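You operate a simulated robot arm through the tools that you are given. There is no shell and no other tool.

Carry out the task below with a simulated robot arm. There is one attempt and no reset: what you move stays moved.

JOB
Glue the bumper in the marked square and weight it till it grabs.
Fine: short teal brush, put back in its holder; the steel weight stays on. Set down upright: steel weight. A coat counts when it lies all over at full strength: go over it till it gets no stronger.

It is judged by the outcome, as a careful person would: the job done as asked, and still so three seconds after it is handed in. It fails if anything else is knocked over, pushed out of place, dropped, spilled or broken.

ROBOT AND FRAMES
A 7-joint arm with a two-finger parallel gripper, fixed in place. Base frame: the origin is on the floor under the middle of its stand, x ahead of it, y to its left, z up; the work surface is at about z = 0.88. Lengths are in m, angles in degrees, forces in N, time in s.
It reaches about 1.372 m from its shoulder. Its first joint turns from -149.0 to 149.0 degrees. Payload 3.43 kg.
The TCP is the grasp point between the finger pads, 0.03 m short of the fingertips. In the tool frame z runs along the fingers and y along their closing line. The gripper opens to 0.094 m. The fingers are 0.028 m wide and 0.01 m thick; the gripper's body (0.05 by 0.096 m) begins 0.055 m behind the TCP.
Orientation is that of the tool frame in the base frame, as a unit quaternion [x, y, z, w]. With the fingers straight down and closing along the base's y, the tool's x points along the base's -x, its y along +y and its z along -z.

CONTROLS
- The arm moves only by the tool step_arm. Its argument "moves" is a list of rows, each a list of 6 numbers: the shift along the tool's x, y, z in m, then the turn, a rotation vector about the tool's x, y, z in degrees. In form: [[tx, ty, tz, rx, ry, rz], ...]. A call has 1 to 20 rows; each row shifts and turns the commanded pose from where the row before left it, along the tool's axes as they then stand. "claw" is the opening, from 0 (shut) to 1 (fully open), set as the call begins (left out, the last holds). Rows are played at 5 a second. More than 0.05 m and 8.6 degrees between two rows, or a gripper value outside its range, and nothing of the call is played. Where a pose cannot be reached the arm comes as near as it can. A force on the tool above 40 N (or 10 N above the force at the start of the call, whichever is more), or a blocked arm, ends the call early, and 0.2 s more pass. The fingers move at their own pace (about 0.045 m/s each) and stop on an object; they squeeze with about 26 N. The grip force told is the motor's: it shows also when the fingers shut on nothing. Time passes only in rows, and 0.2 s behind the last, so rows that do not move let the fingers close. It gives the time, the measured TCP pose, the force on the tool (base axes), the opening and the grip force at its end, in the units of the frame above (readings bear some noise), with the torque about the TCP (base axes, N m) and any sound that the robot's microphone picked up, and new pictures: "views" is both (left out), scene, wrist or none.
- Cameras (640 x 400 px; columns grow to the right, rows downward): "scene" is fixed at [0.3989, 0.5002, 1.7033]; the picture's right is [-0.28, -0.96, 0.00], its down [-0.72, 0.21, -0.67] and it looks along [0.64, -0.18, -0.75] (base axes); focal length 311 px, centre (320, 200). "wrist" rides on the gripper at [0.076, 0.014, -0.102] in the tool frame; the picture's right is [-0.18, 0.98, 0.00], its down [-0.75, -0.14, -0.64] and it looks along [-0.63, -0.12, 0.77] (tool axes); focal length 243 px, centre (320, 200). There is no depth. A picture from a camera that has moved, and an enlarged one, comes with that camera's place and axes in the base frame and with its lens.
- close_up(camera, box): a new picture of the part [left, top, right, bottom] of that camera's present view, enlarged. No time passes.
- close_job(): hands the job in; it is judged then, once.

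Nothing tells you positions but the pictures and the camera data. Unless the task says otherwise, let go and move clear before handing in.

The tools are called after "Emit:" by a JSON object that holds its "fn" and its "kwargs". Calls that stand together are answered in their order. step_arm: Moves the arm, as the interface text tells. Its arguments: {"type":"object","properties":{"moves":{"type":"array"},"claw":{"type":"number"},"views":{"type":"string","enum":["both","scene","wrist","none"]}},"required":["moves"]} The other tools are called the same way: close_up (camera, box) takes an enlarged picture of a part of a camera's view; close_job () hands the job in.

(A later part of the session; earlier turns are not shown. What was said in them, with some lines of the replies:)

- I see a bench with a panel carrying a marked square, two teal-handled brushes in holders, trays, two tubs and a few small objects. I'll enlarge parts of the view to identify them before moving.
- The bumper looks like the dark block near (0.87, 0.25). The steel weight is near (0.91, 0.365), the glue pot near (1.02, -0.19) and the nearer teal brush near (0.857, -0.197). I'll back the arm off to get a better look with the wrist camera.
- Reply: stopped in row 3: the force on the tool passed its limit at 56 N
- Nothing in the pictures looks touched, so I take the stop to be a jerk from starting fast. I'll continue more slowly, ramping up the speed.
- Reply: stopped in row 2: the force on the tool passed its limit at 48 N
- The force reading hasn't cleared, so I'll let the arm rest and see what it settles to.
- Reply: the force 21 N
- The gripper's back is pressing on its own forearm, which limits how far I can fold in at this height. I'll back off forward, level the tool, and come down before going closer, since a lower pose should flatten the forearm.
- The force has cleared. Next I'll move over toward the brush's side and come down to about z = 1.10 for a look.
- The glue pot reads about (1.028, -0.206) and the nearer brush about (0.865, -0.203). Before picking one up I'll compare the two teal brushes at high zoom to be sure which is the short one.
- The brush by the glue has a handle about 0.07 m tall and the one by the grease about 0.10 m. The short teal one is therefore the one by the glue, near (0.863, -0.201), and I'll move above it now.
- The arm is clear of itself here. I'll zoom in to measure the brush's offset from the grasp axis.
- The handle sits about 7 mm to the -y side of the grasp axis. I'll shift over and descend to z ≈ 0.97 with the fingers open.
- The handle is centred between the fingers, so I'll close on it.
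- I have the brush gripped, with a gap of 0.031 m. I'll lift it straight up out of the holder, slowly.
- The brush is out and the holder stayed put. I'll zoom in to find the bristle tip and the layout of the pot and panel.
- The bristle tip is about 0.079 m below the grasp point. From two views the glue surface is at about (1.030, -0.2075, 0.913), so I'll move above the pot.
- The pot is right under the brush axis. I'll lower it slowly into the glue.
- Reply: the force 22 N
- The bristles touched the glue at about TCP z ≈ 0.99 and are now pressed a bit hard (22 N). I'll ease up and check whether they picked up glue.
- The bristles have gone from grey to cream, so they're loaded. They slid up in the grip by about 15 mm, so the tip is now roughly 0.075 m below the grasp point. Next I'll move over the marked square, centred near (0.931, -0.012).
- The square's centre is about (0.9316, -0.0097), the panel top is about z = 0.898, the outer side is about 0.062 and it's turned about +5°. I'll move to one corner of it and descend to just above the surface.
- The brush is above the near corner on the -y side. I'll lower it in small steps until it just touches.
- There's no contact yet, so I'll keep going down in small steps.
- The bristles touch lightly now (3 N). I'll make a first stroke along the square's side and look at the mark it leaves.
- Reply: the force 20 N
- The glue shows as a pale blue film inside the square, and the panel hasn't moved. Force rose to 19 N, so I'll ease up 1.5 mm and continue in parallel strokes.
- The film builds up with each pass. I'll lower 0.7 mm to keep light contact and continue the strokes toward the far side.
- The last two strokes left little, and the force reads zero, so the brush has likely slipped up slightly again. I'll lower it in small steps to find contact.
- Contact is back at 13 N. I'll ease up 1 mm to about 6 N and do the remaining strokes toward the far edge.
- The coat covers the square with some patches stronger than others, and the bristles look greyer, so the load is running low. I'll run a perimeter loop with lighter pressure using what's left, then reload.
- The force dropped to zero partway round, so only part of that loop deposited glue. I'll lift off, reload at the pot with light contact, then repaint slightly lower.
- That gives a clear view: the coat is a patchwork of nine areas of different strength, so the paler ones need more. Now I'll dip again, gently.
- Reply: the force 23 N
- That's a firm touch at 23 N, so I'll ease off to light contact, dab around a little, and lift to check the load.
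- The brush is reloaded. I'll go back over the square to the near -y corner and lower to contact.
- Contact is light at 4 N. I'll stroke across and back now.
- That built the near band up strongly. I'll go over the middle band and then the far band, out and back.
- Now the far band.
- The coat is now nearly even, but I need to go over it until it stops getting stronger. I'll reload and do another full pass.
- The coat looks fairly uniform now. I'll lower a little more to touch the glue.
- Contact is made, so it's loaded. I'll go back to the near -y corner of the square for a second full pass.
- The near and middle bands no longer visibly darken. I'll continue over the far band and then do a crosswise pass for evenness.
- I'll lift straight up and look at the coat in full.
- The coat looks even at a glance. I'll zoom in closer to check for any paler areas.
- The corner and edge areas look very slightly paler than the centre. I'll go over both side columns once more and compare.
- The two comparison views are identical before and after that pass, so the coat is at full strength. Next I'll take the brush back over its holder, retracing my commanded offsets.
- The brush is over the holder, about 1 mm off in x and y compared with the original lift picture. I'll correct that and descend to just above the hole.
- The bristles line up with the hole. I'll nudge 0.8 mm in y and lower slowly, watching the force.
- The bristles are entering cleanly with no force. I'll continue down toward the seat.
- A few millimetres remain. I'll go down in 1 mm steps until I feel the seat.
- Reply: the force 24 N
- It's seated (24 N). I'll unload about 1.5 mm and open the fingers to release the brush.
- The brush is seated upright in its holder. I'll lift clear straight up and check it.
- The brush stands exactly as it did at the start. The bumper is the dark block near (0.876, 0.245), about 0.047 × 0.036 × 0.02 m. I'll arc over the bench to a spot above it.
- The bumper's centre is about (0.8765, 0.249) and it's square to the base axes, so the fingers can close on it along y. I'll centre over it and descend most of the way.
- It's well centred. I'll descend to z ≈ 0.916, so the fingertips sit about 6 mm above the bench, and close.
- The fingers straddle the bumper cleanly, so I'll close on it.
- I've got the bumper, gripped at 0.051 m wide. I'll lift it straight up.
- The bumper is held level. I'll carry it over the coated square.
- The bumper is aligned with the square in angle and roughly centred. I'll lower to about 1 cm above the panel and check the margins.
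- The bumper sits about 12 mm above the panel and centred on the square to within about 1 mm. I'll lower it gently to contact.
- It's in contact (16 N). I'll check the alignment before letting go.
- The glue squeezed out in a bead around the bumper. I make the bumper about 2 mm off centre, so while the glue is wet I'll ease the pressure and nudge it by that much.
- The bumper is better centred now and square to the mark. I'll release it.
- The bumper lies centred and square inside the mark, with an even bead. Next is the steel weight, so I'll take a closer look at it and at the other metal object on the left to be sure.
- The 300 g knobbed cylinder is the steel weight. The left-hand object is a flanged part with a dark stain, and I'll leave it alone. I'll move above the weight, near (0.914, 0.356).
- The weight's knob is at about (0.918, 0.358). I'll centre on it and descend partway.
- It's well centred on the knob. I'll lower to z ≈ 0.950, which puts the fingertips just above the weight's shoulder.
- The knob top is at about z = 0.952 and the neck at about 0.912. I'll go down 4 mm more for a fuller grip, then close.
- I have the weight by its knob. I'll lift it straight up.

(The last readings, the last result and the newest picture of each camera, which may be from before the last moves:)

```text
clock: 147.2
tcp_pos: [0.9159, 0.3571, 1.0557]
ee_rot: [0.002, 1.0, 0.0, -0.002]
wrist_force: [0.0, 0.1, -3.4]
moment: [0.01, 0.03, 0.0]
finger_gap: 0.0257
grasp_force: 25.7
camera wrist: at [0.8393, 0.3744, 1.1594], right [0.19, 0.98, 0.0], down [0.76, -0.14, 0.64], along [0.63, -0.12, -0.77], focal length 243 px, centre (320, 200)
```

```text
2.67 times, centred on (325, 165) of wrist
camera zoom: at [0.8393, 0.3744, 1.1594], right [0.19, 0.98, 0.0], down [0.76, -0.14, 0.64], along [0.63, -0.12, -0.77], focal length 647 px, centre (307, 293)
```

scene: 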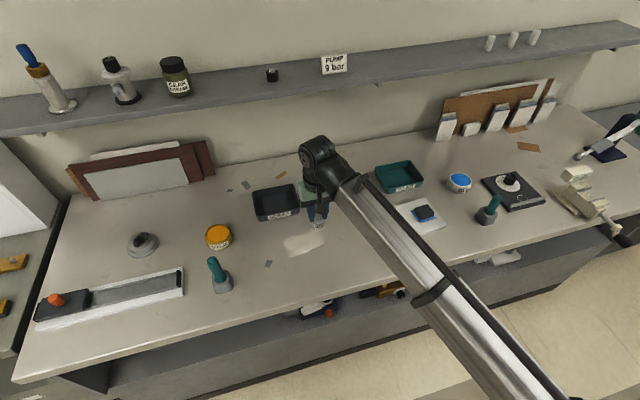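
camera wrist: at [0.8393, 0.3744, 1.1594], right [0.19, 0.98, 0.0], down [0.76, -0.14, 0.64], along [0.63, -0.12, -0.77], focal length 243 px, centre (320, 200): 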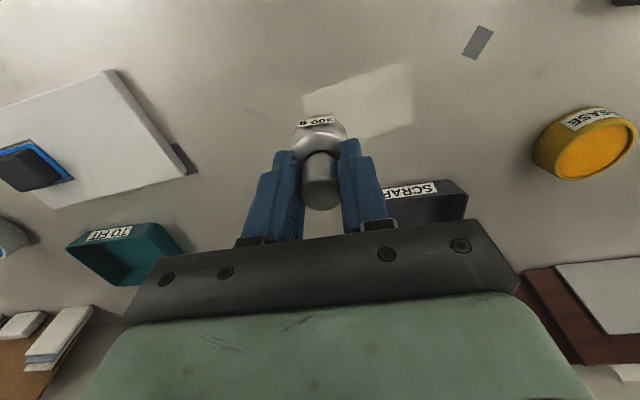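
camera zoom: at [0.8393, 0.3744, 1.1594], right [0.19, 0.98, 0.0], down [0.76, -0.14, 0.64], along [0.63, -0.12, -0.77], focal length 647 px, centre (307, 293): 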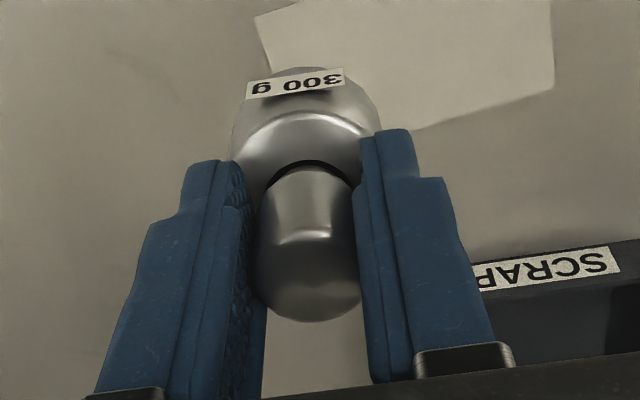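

The weight is held upright, and the 3 N load fits 300 g. I'll carry it over to above the bumper.

Emit:
{"fn": "step_arm", "kwargs": {"moves": [[0, -0.005, 0, 0, 0, 0], [-0.0006, -0.014, 0, 0, 0, 0], [-0.001, -0.022, 0, 0, 0, 0], [-0.001, -0.027, 0, 0, 0, 0], [-0.001, -0.028, 0, 0, 0, 0], [-0.0013, -0.028, 0, 0, 0, 0], [-0.0013, -0.028, 0, 0, 0, 0], [-0.0013, -0.028, 0, 0, 0, 0], [-0.0013, -0.028, 0, 0, 0, 0], [-0.0013, -0.028, 0, 0, 0, 0], [-0.0013, -0.028, 0, 0, 0, 0], [-0.0013, -0.028, 0, 0, 0, 0], [-0.001, -0.027, 0, 0, 0, 0], [-0.001, -0.022, 0, 0, 0, 0], [-0.0006, -0.015, 0, 0, 0, 0], [-0.0003, -0.008, 0, 0, 0, 0], [0, -0.0021, 0, 0, 0, 0], [0, 0, 0, 0, 0, 0]], "views": "both"}}

Emit:
{"fn": "close_up", "kwargs": {"camera": "wrist", "box": [230, 40, 420, 190]}}

Emit:
{"fn": "close_up", "kwargs": {"camera": "scene", "box": [380, 150, 480, 250]}}

```text
clock: 151.0
tcp_pos: [0.931, -0.0062, 1.058]
ee_rot: [0.001, 1.0, 0.0, -0.003]
wrist_force: [0.1, -0.7, -2.9]
moment: [0.01, 0.02, 0.02]
finger_gap: 0.0257
grasp_force: 25.7
camera wrist: at [0.8551, 0.0091, 1.1597], right [0.19, 0.98, 0.0], down [0.76, -0.14, 0.64], along [0.63, -0.12, -0.77], focal length 243 px, centre (320, 200)
```

scene: 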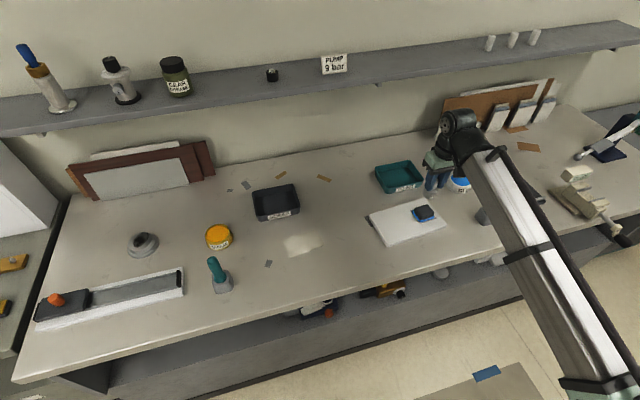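
wrist: 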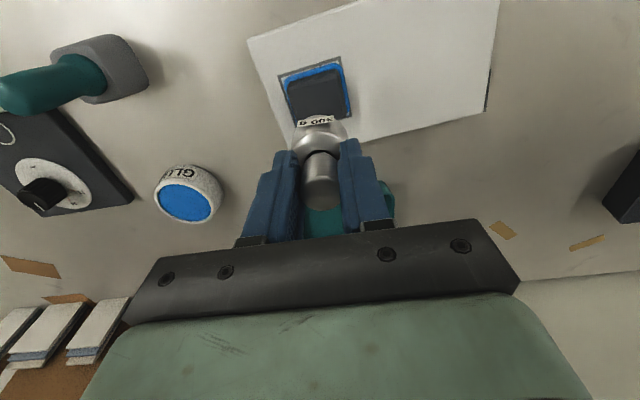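

```text
2.67 times, centred on (325, 115) of wrist
camera zoom: at [0.8551, 0.0091, 1.1597], right [0.19, 0.98, 0.0], down [0.76, -0.14, 0.64], along [0.63, -0.12, -0.77], focal length 647 px, centre (307, 427)
```

zoom: 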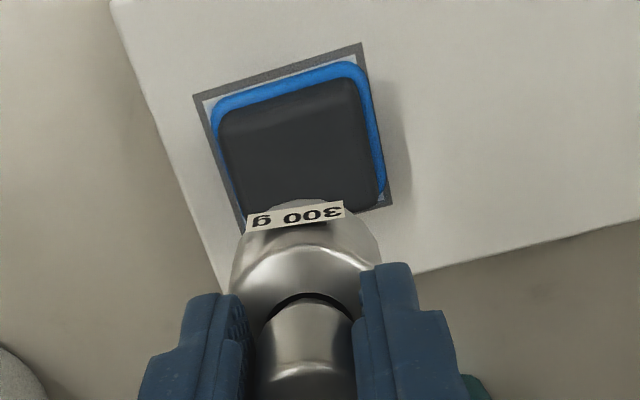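

```text
4.00 times, centred on (430, 200) of scene
camera zoom: at [0.3989, 0.5002, 1.7033], right [-0.28, -0.96, 0.0], down [-0.72, 0.21, -0.67], along [0.64, -0.18, -0.75], focal length 1243 px, centre (-120, 200)
```

zoom: 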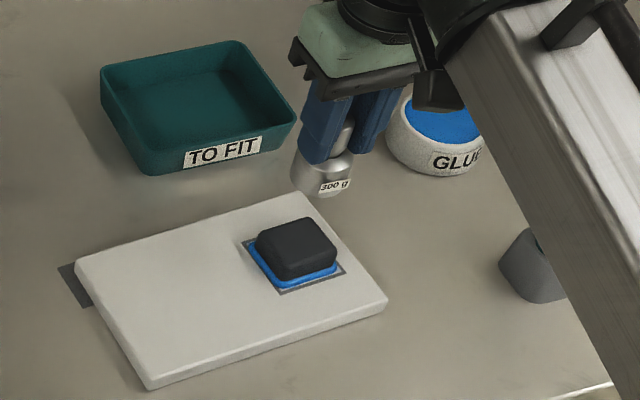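

It's aligned over the bumper. I'll lower to about 1 cm above its top.

Emit:
{"fn": "step_arm", "kwargs": {"moves": [[0, -0.001, 0.005, 0, 0, 0], [0, 0, 0.011, 0, 0, 0], [0, 0, 0.014, 0, 0, 0], [0, 0, 0.013, 0, 0, 0], [0, 0, 0.008, 0, 0, 0], [0, 0, 0.004, 0, 0, 0], [0, 0, 0, 0, 0, 0]], "views": "wrist"}}

Emit:
{"fn": "close_up", "kwargs": {"camera": "wrist", "box": [230, 60, 420, 210]}}

Emit:
{"fn": "close_up", "kwargs": {"camera": "scene", "box": [390, 160, 470, 240]}}

```text
clock: 152.6
tcp_pos: [0.9304, -0.0094, 1.001]
ee_rot: [0.002, 1.0, 0.0, -0.001]
wrist_force: [-1.0, 0.2, -2.8]
moment: [0.0, 0.01, -0.01]
finger_gap: 0.0254
grasp_force: 25.7
camera wrist: at [0.8542, 0.0074, 1.104], right [0.19, 0.98, 0.0], down [0.76, -0.14, 0.64], along [0.63, -0.12, -0.77], focal length 243 px, centre (320, 200)
```

wrist: 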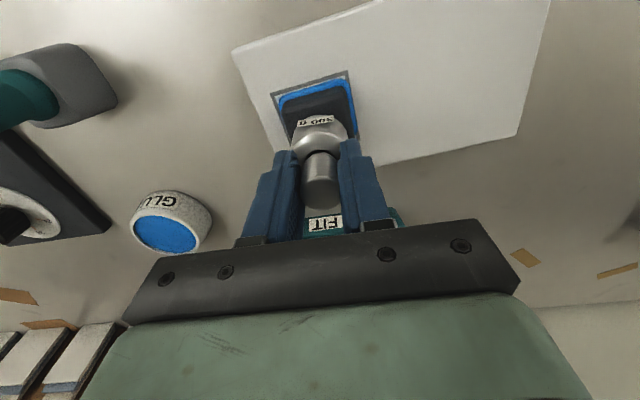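

```text
2.67 times, centred on (325, 135) of wrist
camera zoom: at [0.8542, 0.0074, 1.104], right [0.19, 0.98, 0.0], down [0.76, -0.14, 0.64], along [0.63, -0.12, -0.77], focal length 647 px, centre (307, 373)
```

zoom: 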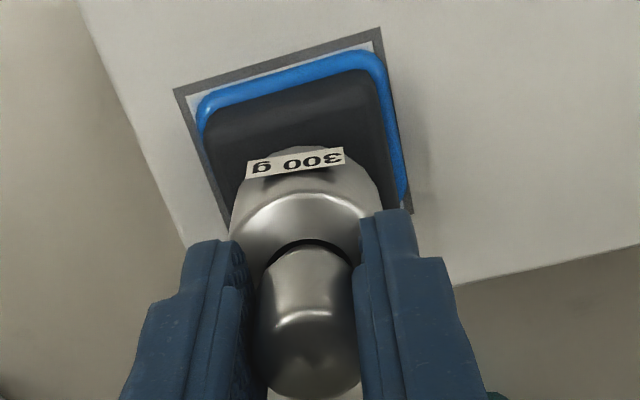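

```text
5.00 times, centred on (430, 200) of scene
camera zoom: at [0.3989, 0.5002, 1.7033], right [-0.28, -0.96, 0.0], down [-0.72, 0.21, -0.67], along [0.64, -0.18, -0.75], focal length 1554 px, centre (-230, 200)
```

zoom: 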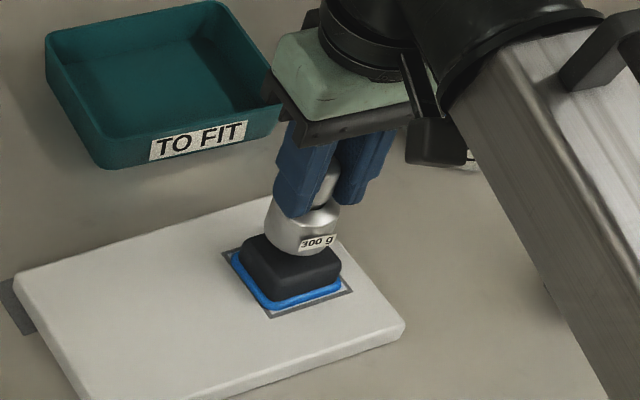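

It's well aligned, with about 1 cm to go. I'll lower slowly.

Emit:
{"fn": "step_arm", "kwargs": {"moves": [[0, 0, 0.003, 0, 0, 0], [0, 0, 0.003, 0, 0, 0], [0, 0, 0.002, 0, 0, 0], [0, 0, 0, 0, 0, 0]], "views": "none"}}

```text
clock: 153.6
tcp_pos: [0.9311, -0.0093, 0.9929]
ee_rot: [0.001, 1.0, -0.001, -0.002]
wrist_force: [0.6, -0.3, -2.3]
moment: [-0.02, 0.03, 0.04]
finger_gap: 0.0257
grasp_force: 25.9
```

Emit:
{"fn": "step_arm", "kwargs": {"moves": [[0, 0, 0.001, 0, 0, 0], [0, 0, 0.001, 0, 0, 0], [0, 0, 0, 0, 0, 0]], "views": "none"}}

```text
clock: 154.4
tcp_pos: [0.9313, -0.0082, 0.9913]
ee_rot: [0.002, 1.0, -0.001, -0.002]
wrist_force: [-0.3, 0.0, -3.3]
moment: [0.02, -0.01, 0.0]
finger_gap: 0.0254
grasp_force: 25.7
```

Emit:
{"fn": "step_arm", "kwargs": {"moves": [[0, 0, 0.001, 0, 0, 0], [0, 0, 0.001, 0, 0, 0], [0, 0, 0, 0, 0, 0]], "views": "none"}}

```text
clock: 155.2
tcp_pos: [0.9294, -0.0085, 0.9896]
ee_rot: [0.002, 1.0, -0.001, -0.002]
wrist_force: [-0.8, 0.0, -2.3]
moment: [-0.01, 0.02, -0.01]
finger_gap: 0.0258
grasp_force: 26.4
```

Emit:
{"fn": "step_arm", "kwargs": {"moves": [[0, 0, 0.001, 0, 0, 0], [0, 0, 0.0008, 0, 0, 0], [0, 0, 0, 0, 0, 0]], "views": "wrist"}}

Emit:
{"fn": "close_up", "kwargs": {"camera": "scene", "box": [390, 160, 470, 240]}}

```text
clock: 156.0
tcp_pos: [0.9316, -0.0093, 0.9878]
ee_rot: [0.002, 1.0, -0.001, 0.0]
wrist_force: [0.2, 0.6, 0.3]
moment: [0.04, -0.05, 0.01]
finger_gap: 0.0256
grasp_force: 25.4
camera wrist: at [0.8546, 0.0074, 1.0908], right [0.19, 0.98, 0.0], down [0.75, -0.14, 0.64], along [0.63, -0.12, -0.77], focal length 243 px, centre (320, 200)
```

wrist: 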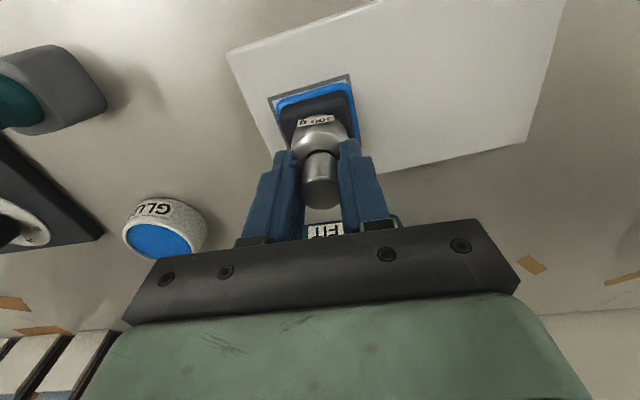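

```text
5.00 times, centred on (430, 200) of scene
camera zoom: at [0.3989, 0.5002, 1.7033], right [-0.28, -0.96, 0.0], down [-0.72, 0.21, -0.67], along [0.64, -0.18, -0.75], focal length 1554 px, centre (-230, 200)
```

zoom: 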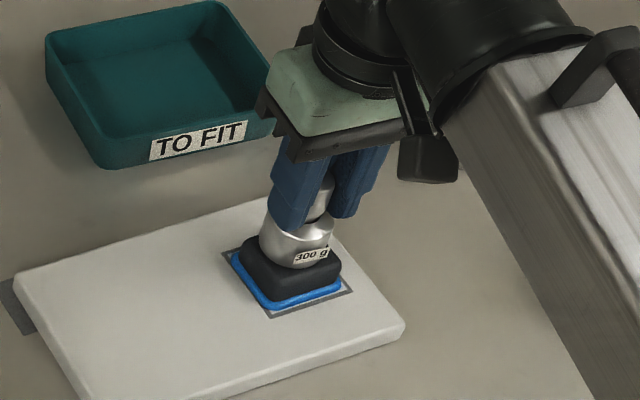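

The force reading changed by about 3 N, so the weight is resting on the bumper. I'll settle it another half millimetre and release.

Emit:
{"fn": "step_arm", "kwargs": {"moves": [[0, 0, 0.0005, 0, 0, 0], [0, 0, 0, 0, 0, 0]], "views": "none"}}

Emit:
{"fn": "step_arm", "kwargs": {"moves": [[0, 0, 0, 0, 0, 0], [0, 0, 0, 0, 0, 0], [0, 0, 0, 0, 0, 0], [0, 0, 0, 0, 0, 0]], "claw": 0.7, "views": "wrist"}}

Emit:
{"fn": "close_up", "kwargs": {"camera": "scene", "box": [390, 160, 470, 240]}}

```text
clock: 156.6
tcp_pos: [0.93, -0.0107, 0.9883]
ee_rot: [0.002, 1.0, -0.001, -0.001]
wrist_force: [0.2, -0.1, 4.0]
moment: [0.15, -0.01, -0.02]
finger_gap: 0.0255
grasp_force: 25.8
```

```text
clock: 157.6
tcp_pos: [0.931, -0.009, 0.9876]
ee_rot: [0.002, 1.0, -0.001, -0.002]
wrist_force: [0.1, 0.8, -0.2]
moment: [-0.01, 0.02, 0.04]
finger_gap: 0.0658
grasp_force: 0.0
camera wrist: at [0.8547, 0.0072, 1.0903], right [0.19, 0.98, 0.0], down [0.76, -0.14, 0.64], along [0.63, -0.12, -0.77], focal length 243 px, centre (320, 200)
```

wrist: 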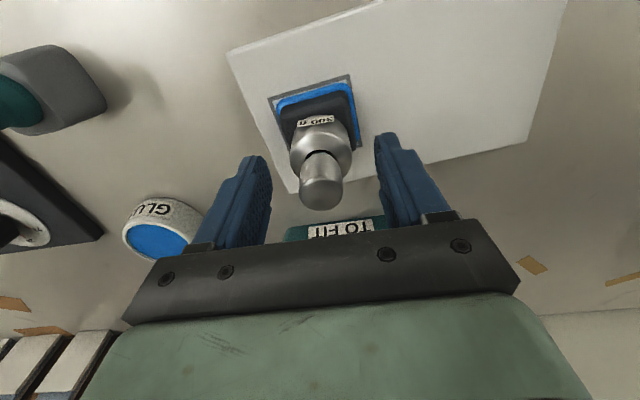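

```text
5.00 times, centred on (430, 200) of scene
camera zoom: at [0.3989, 0.5002, 1.7033], right [-0.28, -0.96, 0.0], down [-0.72, 0.21, -0.67], along [0.64, -0.18, -0.75], focal length 1554 px, centre (-230, 200)
```

zoom: 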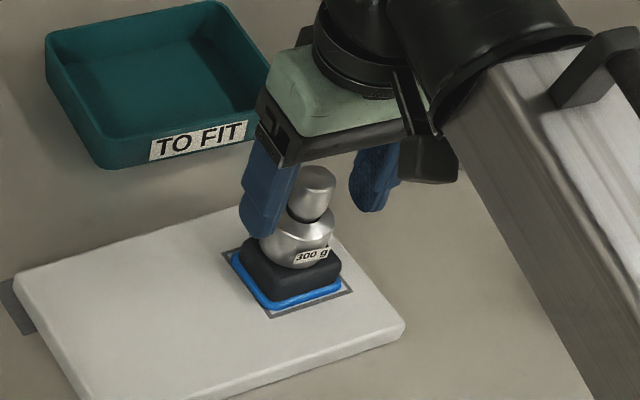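

The weight stands upright on the bumper. I'll retreat straight up, clear of the knob.

Emit:
{"fn": "step_arm", "kwargs": {"moves": [[0, 0, -0.005, 0, 0, 0], [0, 0, -0.012, 0, 0, 0], [0, 0, -0.018, 0, 0, 0], [0, 0, -0.022, 0, 0, 0], [0, 0, -0.022, 0, 0, 0], [0, 0, -0.018, 0, 0, 0], [0, 0, -0.01, 0, 0, 0], [0, 0, -0.003, 0, 0, 0], [0, 0, 0, 0, 0, 0]], "views": "both"}}

Emit:
{"fn": "close_up", "kwargs": {"camera": "wrist", "box": [240, 40, 420, 160]}}

Emit:
{"fn": "close_up", "kwargs": {"camera": "scene", "box": [390, 175, 470, 245]}}

```text
clock: 159.6
tcp_pos: [0.9302, -0.0094, 1.0973]
ee_rot: [0.001, 1.0, -0.001, -0.001]
wrist_force: [0.0, 0.6, 0.3]
moment: [-0.02, 0.03, -0.02]
finger_gap: 0.0657
grasp_force: 0.1
camera wrist: at [0.8543, 0.0074, 1.2006], right [0.19, 0.98, 0.0], down [0.76, -0.14, 0.64], along [0.63, -0.12, -0.77], focal length 243 px, centre (320, 200)
```

scene: 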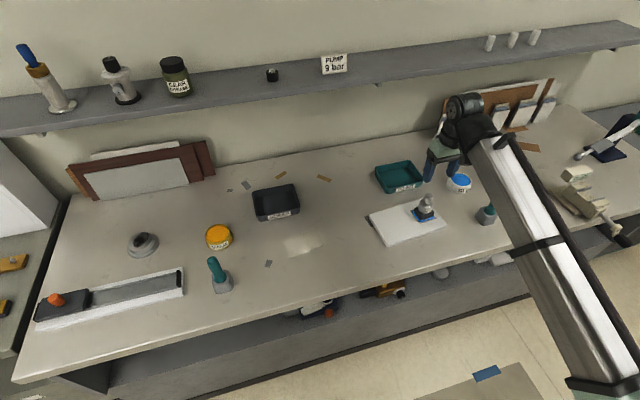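
wrist: 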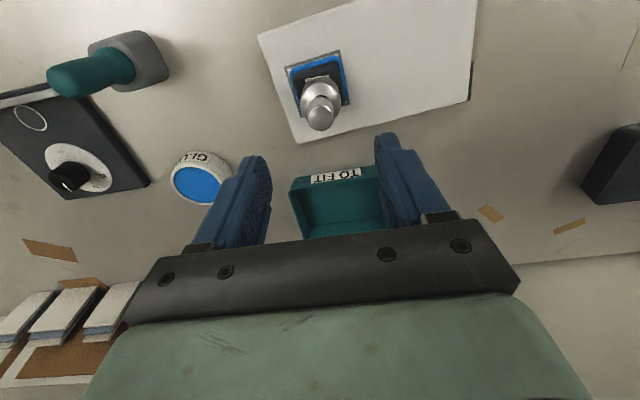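

```text
3.33 times, centred on (330, 100) of wrist
camera zoom: at [0.8543, 0.0074, 1.2006], right [0.19, 0.98, 0.0], down [0.76, -0.14, 0.64], along [0.63, -0.12, -0.77], focal length 809 px, centre (287, 533)
```

zoom: 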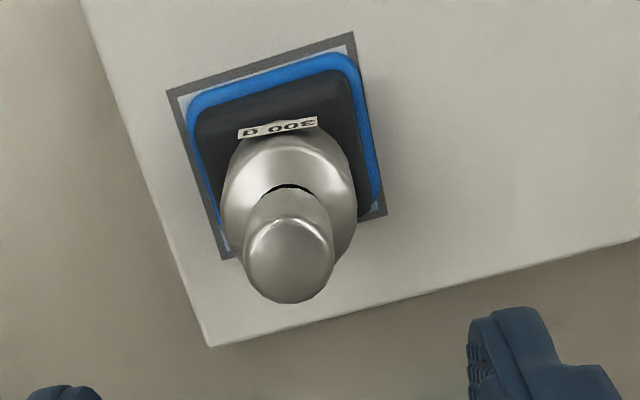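

```text
5.71 times, centred on (430, 210) of scene
camera zoom: at [0.3989, 0.5002, 1.7033], right [-0.28, -0.96, 0.0], down [-0.72, 0.21, -0.67], along [0.64, -0.18, -0.75], focal length 1775 px, centre (-309, 143)
```

zoom: 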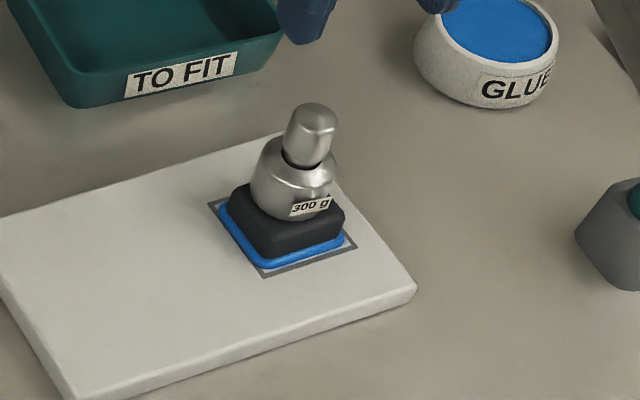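

Everything stands as it should. I'll move the arm clear, back toward its starting pose, and let time pass for the glue to grab.

Emit:
{"fn": "step_arm", "kwargs": {"moves": [[0, 0, -0.005, 0, 0, 0], [0, 0, -0.012, 0, 0, 0], [-0.003, -0.002, -0.018, 0, 0, 0], [-0.008, -0.006, -0.018, 0, 0, 0], [-0.012, -0.008, -0.016, 0, 0, 0], [-0.014, -0.008, -0.01, 0, 0, 0], [-0.011, -0.006, -0.006, 0, 0, 0], [-0.006, -0.003, -0.003, 0, 0, 0], [-0.002, -0.001, 0, 0, 0, 0], [0, 0, 0, 0, 0, 0], [0, 0, 0, 0, 0, 0], [0, 0, 0, 0, 0, 0], [0, 0, 0, 0, 0, 0], [0, 0, 0, 0, 0, 0], [0, 0, 0, 0, 0, 0], [0, 0, 0, 0, 0, 0], [0, 0, 0, 0, 0, 0], [0, 0, 0, 0, 0, 0], [0, 0, 0, 0, 0, 0], [0, 0, 0, 0, 0, 0]], "views": "both"}}

Emit:
{"fn": "step_arm", "kwargs": {"moves": [[0, 0, 0, 0, 0, 0], [0, 0, 0, 0, 0, 0], [0, 0, 0, 0, 0, 0], [0, 0, 0, 0, 0, 0], [0, 0, 0, 0, 0, 0], [0, 0, 0, 0, 0, 0], [0, 0, 0, 0, 0, 0], [0, 0, 0, 0, 0, 0], [0, 0, 0, 0, 0, 0], [0, 0, 0, 0, 0, 0], [0, 0, 0, 0, 0, 0], [0, 0, 0, 0, 0, 0], [0, 0, 0, 0, 0, 0], [0, 0, 0, 0, 0, 0], [0, 0, 0, 0, 0, 0], [0, 0, 0, 0, 0, 0], [0, 0, 0, 0, 0, 0], [0, 0, 0, 0, 0, 0], [0, 0, 0, 0, 0, 0], [0, 0, 0, 0, 0, 0]], "views": "none"}}

Emit:
{"fn": "close_up", "kwargs": {"camera": "scene", "box": [390, 175, 470, 245]}}

```text
clock: 163.8
tcp_pos: [0.9872, -0.0417, 1.1861]
ee_rot: [0.002, 1.0, -0.001, -0.002]
wrist_force: [0.2, 0.3, 0.4]
moment: [-0.03, -0.01, 0.0]
finger_gap: 0.0659
grasp_force: 0.0
camera wrist: at [0.9109, -0.0258, 1.2883], right [0.19, 0.98, 0.0], down [0.76, -0.14, 0.64], along [0.63, -0.12, -0.77], focal length 243 px, centre (320, 200)
```

scene: 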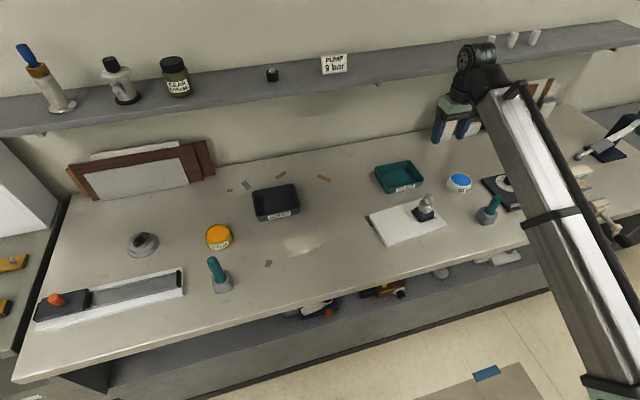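
wrist: 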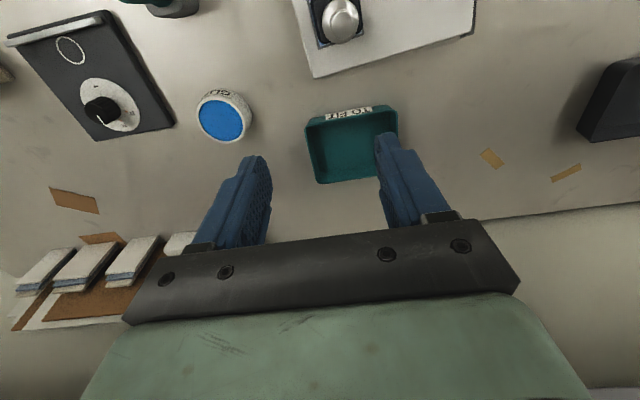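

```text
clock: 168.0
tcp_pos: [0.987, -0.0417, 1.1855]
ee_rot: [0.002, 1.0, -0.001, -0.002]
wrist_force: [0.1, 0.7, 1.0]
moment: [-0.03, -0.04, 0.0]
finger_gap: 0.0661
grasp_force: 0.1
```

```text
5.71 times, centred on (430, 210) of scene
camera zoom: at [0.3989, 0.5002, 1.7033], right [-0.28, -0.96, 0.0], down [-0.72, 0.21, -0.67], along [0.64, -0.18, -0.75], focal length 1775 px, centre (-309, 143)
```

zoom: 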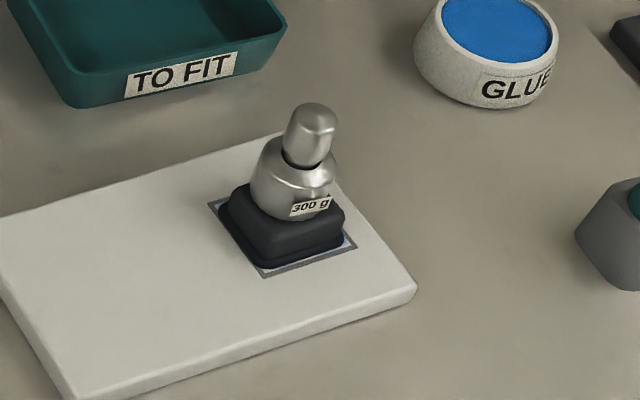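

The bright blue bead has turned dark, which looks like the glue curing. I'll wait a few more seconds and check that nothing changes further.

Emit:
{"fn": "step_arm", "kwargs": {"moves": [[0, 0, 0, 0, 0, 0], [0, 0, 0, 0, 0, 0], [0, 0, 0, 0, 0, 0], [0, 0, 0, 0, 0, 0], [0, 0, 0, 0, 0, 0], [0, 0, 0, 0, 0, 0], [0, 0, 0, 0, 0, 0], [0, 0, 0, 0, 0, 0], [0, 0, 0, 0, 0, 0], [0, 0, 0, 0, 0, 0], [0, 0, 0, 0, 0, 0], [0, 0, 0, 0, 0, 0], [0, 0, 0, 0, 0, 0], [0, 0, 0, 0, 0, 0], [0, 0, 0, 0, 0, 0], [0, 0, 0, 0, 0, 0], [0, 0, 0, 0, 0, 0], [0, 0, 0, 0, 0, 0], [0, 0, 0, 0, 0, 0], [0, 0, 0, 0, 0, 0]], "views": "none"}}

Emit:
{"fn": "step_arm", "kwargs": {"moves": [[0, 0, 0, 0, 0, 0], [0, 0, 0, 0, 0, 0], [0, 0, 0, 0, 0, 0], [0, 0, 0, 0, 0, 0], [0, 0, 0, 0, 0, 0], [0, 0, 0, 0, 0, 0], [0, 0, 0, 0, 0, 0], [0, 0, 0, 0, 0, 0], [0, 0, 0, 0, 0, 0], [0, 0, 0, 0, 0, 0], [0, 0, 0, 0, 0, 0], [0, 0, 0, 0, 0, 0], [0, 0, 0, 0, 0, 0], [0, 0, 0, 0, 0, 0], [0, 0, 0, 0, 0, 0], [0, 0, 0, 0, 0, 0], [0, 0, 0, 0, 0, 0], [0, 0, 0, 0, 0, 0], [0, 0, 0, 0, 0, 0], [0, 0, 0, 0, 0, 0]], "views": "none"}}

Emit:
{"fn": "step_arm", "kwargs": {"moves": [[0, 0, 0, 0, 0, 0], [0, 0, 0, 0, 0, 0], [0, 0, 0, 0, 0, 0], [0, 0, 0, 0, 0, 0], [0, 0, 0, 0, 0, 0], [0, 0, 0, 0, 0, 0], [0, 0, 0, 0, 0, 0], [0, 0, 0, 0, 0, 0], [0, 0, 0, 0, 0, 0], [0, 0, 0, 0, 0, 0], [0, 0, 0, 0, 0, 0], [0, 0, 0, 0, 0, 0], [0, 0, 0, 0, 0, 0], [0, 0, 0, 0, 0, 0], [0, 0, 0, 0, 0, 0], [0, 0, 0, 0, 0, 0], [0, 0, 0, 0, 0, 0], [0, 0, 0, 0, 0, 0], [0, 0, 0, 0, 0, 0], [0, 0, 0, 0, 0, 0]], "views": "scene"}}

Emit:
{"fn": "close_up", "kwargs": {"camera": "scene", "box": [400, 190, 450, 230]}}

Emit:
{"fn": "close_up", "kwargs": {"camera": "wrist", "box": [280, 0, 400, 80]}}

Emit:
{"fn": "close_up", "kwargs": {"camera": "scene", "box": [460, 180, 524, 240]}}

```text
clock: 172.2
tcp_pos: [0.9872, -0.0428, 1.1852]
ee_rot: [0.002, 1.0, -0.001, -0.002]
wrist_force: [0.6, 0.6, -0.4]
moment: [0.04, -0.01, 0.0]
finger_gap: 0.0657
grasp_force: 0.1
```

```text
clock: 176.4
tcp_pos: [0.9882, -0.0412, 1.1847]
ee_rot: [0.001, 1.0, -0.001, -0.002]
wrist_force: [0.0, -0.3, -0.2]
moment: [0.02, -0.03, 0.0]
finger_gap: 0.0657
grasp_force: 0.0
```

```text
clock: 180.6
tcp_pos: [0.9872, -0.0414, 1.1858]
ee_rot: [0.002, 1.0, 0.0, -0.001]
wrist_force: [-0.4, -0.2, -0.7]
moment: [-0.02, 0.01, -0.05]
finger_gap: 0.0659
grasp_force: 0.0
```

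scene: 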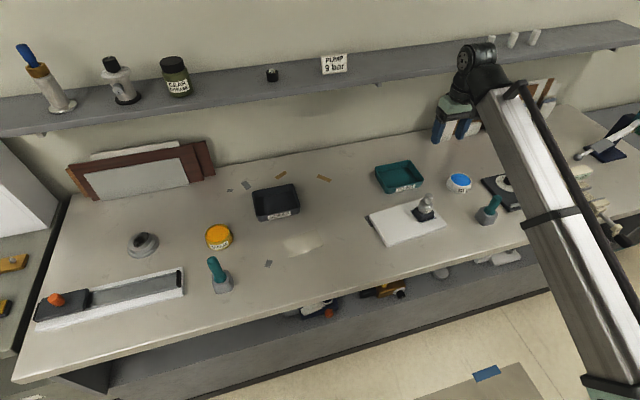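

```text
10.00 times, centred on (425, 210) of scene
camera zoom: at [0.3989, 0.5002, 1.7033], right [-0.28, -0.96, 0.0], down [-0.72, 0.21, -0.67], along [0.64, -0.18, -0.75], focal length 3107 px, centre (-730, 100)
```

zoom: 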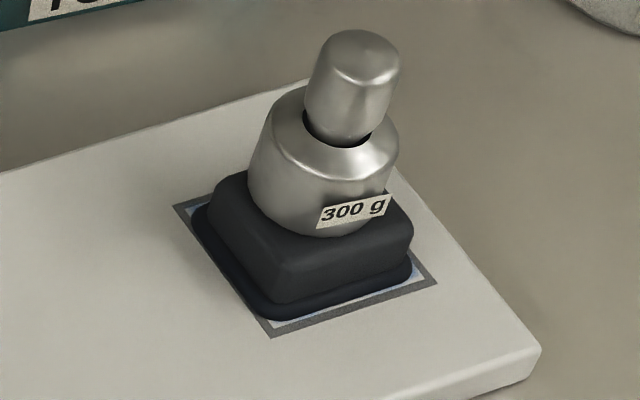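

```text
5.00 times, centred on (340, 40) of wrist
camera zoom: at [0.9109, -0.0258, 1.2883], right [0.19, 0.98, 0.0], down [0.76, -0.14, 0.64], along [0.63, -0.12, -0.77], focal length 1213 px, centre (220, 1000)
```

zoom: 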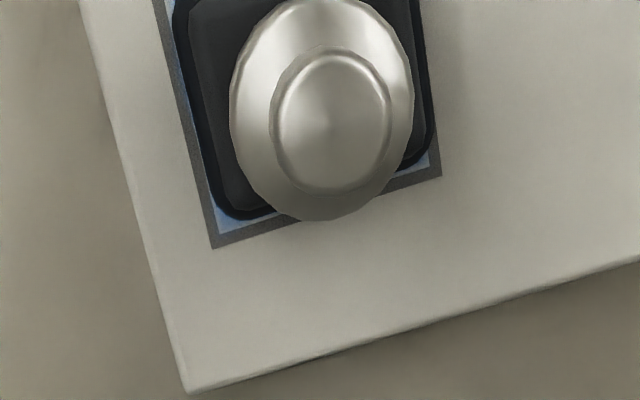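

```text
6.67 times, centred on (492, 210) of scene
camera zoom: at [0.3989, 0.5002, 1.7033], right [-0.28, -0.96, 0.0], down [-0.72, 0.21, -0.67], along [0.64, -0.18, -0.75], focal length 2071 px, centre (-827, 133)
```

zoom: 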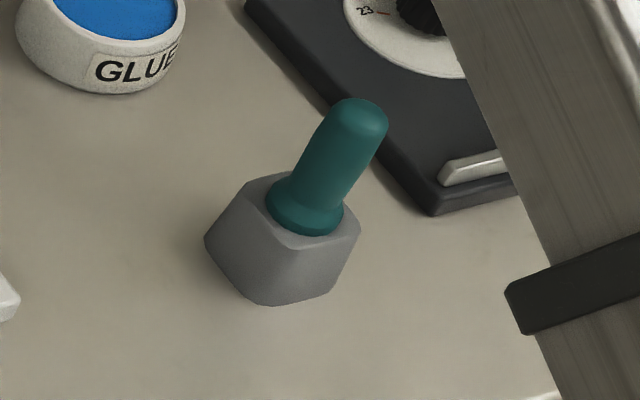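

The bead is fully dark all round, the weight is upright, the brush is in its holder and nothing else has moved. I'll wait one more spell to confirm nothing changes further.

Emit:
{"fn": "step_arm", "kwargs": {"moves": [[0, 0, 0, 0, 0, 0], [0, 0, 0, 0, 0, 0], [0, 0, 0, 0, 0, 0], [0, 0, 0, 0, 0, 0], [0, 0, 0, 0, 0, 0], [0, 0, 0, 0, 0, 0], [0, 0, 0, 0, 0, 0], [0, 0, 0, 0, 0, 0], [0, 0, 0, 0, 0, 0], [0, 0, 0, 0, 0, 0], [0, 0, 0, 0, 0, 0], [0, 0, 0, 0, 0, 0], [0, 0, 0, 0, 0, 0], [0, 0, 0, 0, 0, 0], [0, 0, 0, 0, 0, 0], [0, 0, 0, 0, 0, 0], [0, 0, 0, 0, 0, 0], [0, 0, 0, 0, 0, 0], [0, 0, 0, 0, 0, 0], [0, 0, 0, 0, 0, 0]], "views": "none"}}

Emit:
{"fn": "step_arm", "kwargs": {"moves": [[0, 0, 0, 0, 0, 0], [0, 0, 0, 0, 0, 0], [0, 0, 0, 0, 0, 0], [0, 0, 0, 0, 0, 0], [0, 0, 0, 0, 0, 0], [0, 0, 0, 0, 0, 0], [0, 0, 0, 0, 0, 0], [0, 0, 0, 0, 0, 0], [0, 0, 0, 0, 0, 0], [0, 0, 0, 0, 0, 0], [0, 0, 0, 0, 0, 0], [0, 0, 0, 0, 0, 0], [0, 0, 0, 0, 0, 0], [0, 0, 0, 0, 0, 0], [0, 0, 0, 0, 0, 0], [0, 0, 0, 0, 0, 0], [0, 0, 0, 0, 0, 0], [0, 0, 0, 0, 0, 0], [0, 0, 0, 0, 0, 0], [0, 0, 0, 0, 0, 0]], "views": "none"}}

Emit:
{"fn": "step_arm", "kwargs": {"moves": [[0, 0, 0, 0, 0, 0], [0, 0, 0, 0, 0, 0], [0, 0, 0, 0, 0, 0], [0, 0, 0, 0, 0, 0], [0, 0, 0, 0, 0, 0], [0, 0, 0, 0, 0, 0], [0, 0, 0, 0, 0, 0], [0, 0, 0, 0, 0, 0], [0, 0, 0, 0, 0, 0], [0, 0, 0, 0, 0, 0], [0, 0, 0, 0, 0, 0], [0, 0, 0, 0, 0, 0], [0, 0, 0, 0, 0, 0], [0, 0, 0, 0, 0, 0], [0, 0, 0, 0, 0, 0], [0, 0, 0, 0, 0, 0], [0, 0, 0, 0, 0, 0], [0, 0, 0, 0, 0, 0], [0, 0, 0, 0, 0, 0], [0, 0, 0, 0, 0, 0]], "views": "none"}}

Emit:
{"fn": "close_up", "kwargs": {"camera": "scene", "box": [400, 190, 450, 230]}}

```text
clock: 184.8
tcp_pos: [0.9871, -0.0437, 1.1855]
ee_rot: [0.002, 1.0, -0.002, -0.002]
wrist_force: [-0.4, -0.6, 0.2]
moment: [-0.01, -0.01, 0.0]
finger_gap: 0.0659
grasp_force: 0.1
```

```text
clock: 189.0
tcp_pos: [0.9878, -0.0416, 1.1864]
ee_rot: [0.001, 1.0, -0.001, -0.002]
wrist_force: [-0.1, -0.2, -1.0]
moment: [0.04, 0.01, 0.01]
finger_gap: 0.0658
grasp_force: 0.0
```

```text
clock: 193.2
tcp_pos: [0.9868, -0.042, 1.1852]
ee_rot: [0.002, 1.0, -0.002, -0.002]
wrist_force: [0.1, -0.5, 0.1]
moment: [0.01, 0.02, -0.01]
finger_gap: 0.0657
grasp_force: 0.1
```

```text
10.00 times, centred on (425, 210) of scene
camera zoom: at [0.3989, 0.5002, 1.7033], right [-0.28, -0.96, 0.0], down [-0.72, 0.21, -0.67], along [0.64, -0.18, -0.75], focal length 3107 px, centre (-730, 100)
```

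zoom: 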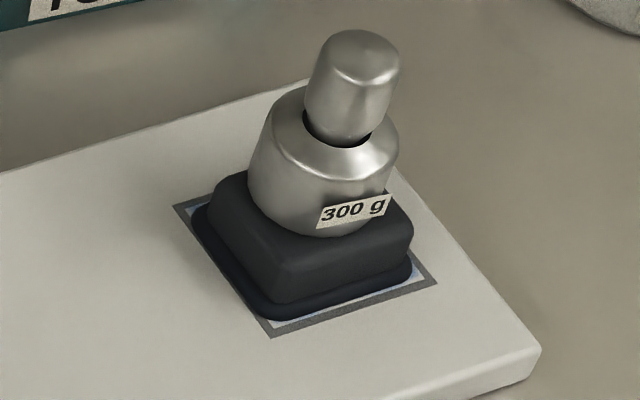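

The picture is unchanged after another 12 s. The bead is dark and looks set, the bumper sits in the marked square, the weight stands upright on it, the brush is back in its holder and the arm is clear. I'm handing the job in.

Emit:
{"fn": "close_job", "kwargs": {}}

```text
The job is handed in.
```

The bumper is glued in the marked square with the 300 g steel weight standing upright on it. I've handed the job in; no verdict came back.

- **Coat:** I used the short teal brush and went over the square until another pass made no visible difference. The bumper pressed out a bead of glue along the edges I could see.
- **Bumper:** By my estimate it is within a couple of millimetres of the square's centre, and it is turned to match the square. I nudged it about 2 mm while the glue was still wet.
- **Glue set:** With the weight on, the bright blue bead turned dark within about 10 seconds. I waited roughly 25 seconds more and saw no further change. I took the colour change as the sign it had grabbed and did not test the bond by pulling on it.
- **Brush:** It is back in its holder, standing as it did at the start.

At the very start the gripper pressed against the robot's own forearm and stopped the motion twice. Nothing on the bench was touched, and I saw nothing knocked over or moved out of place during the job.
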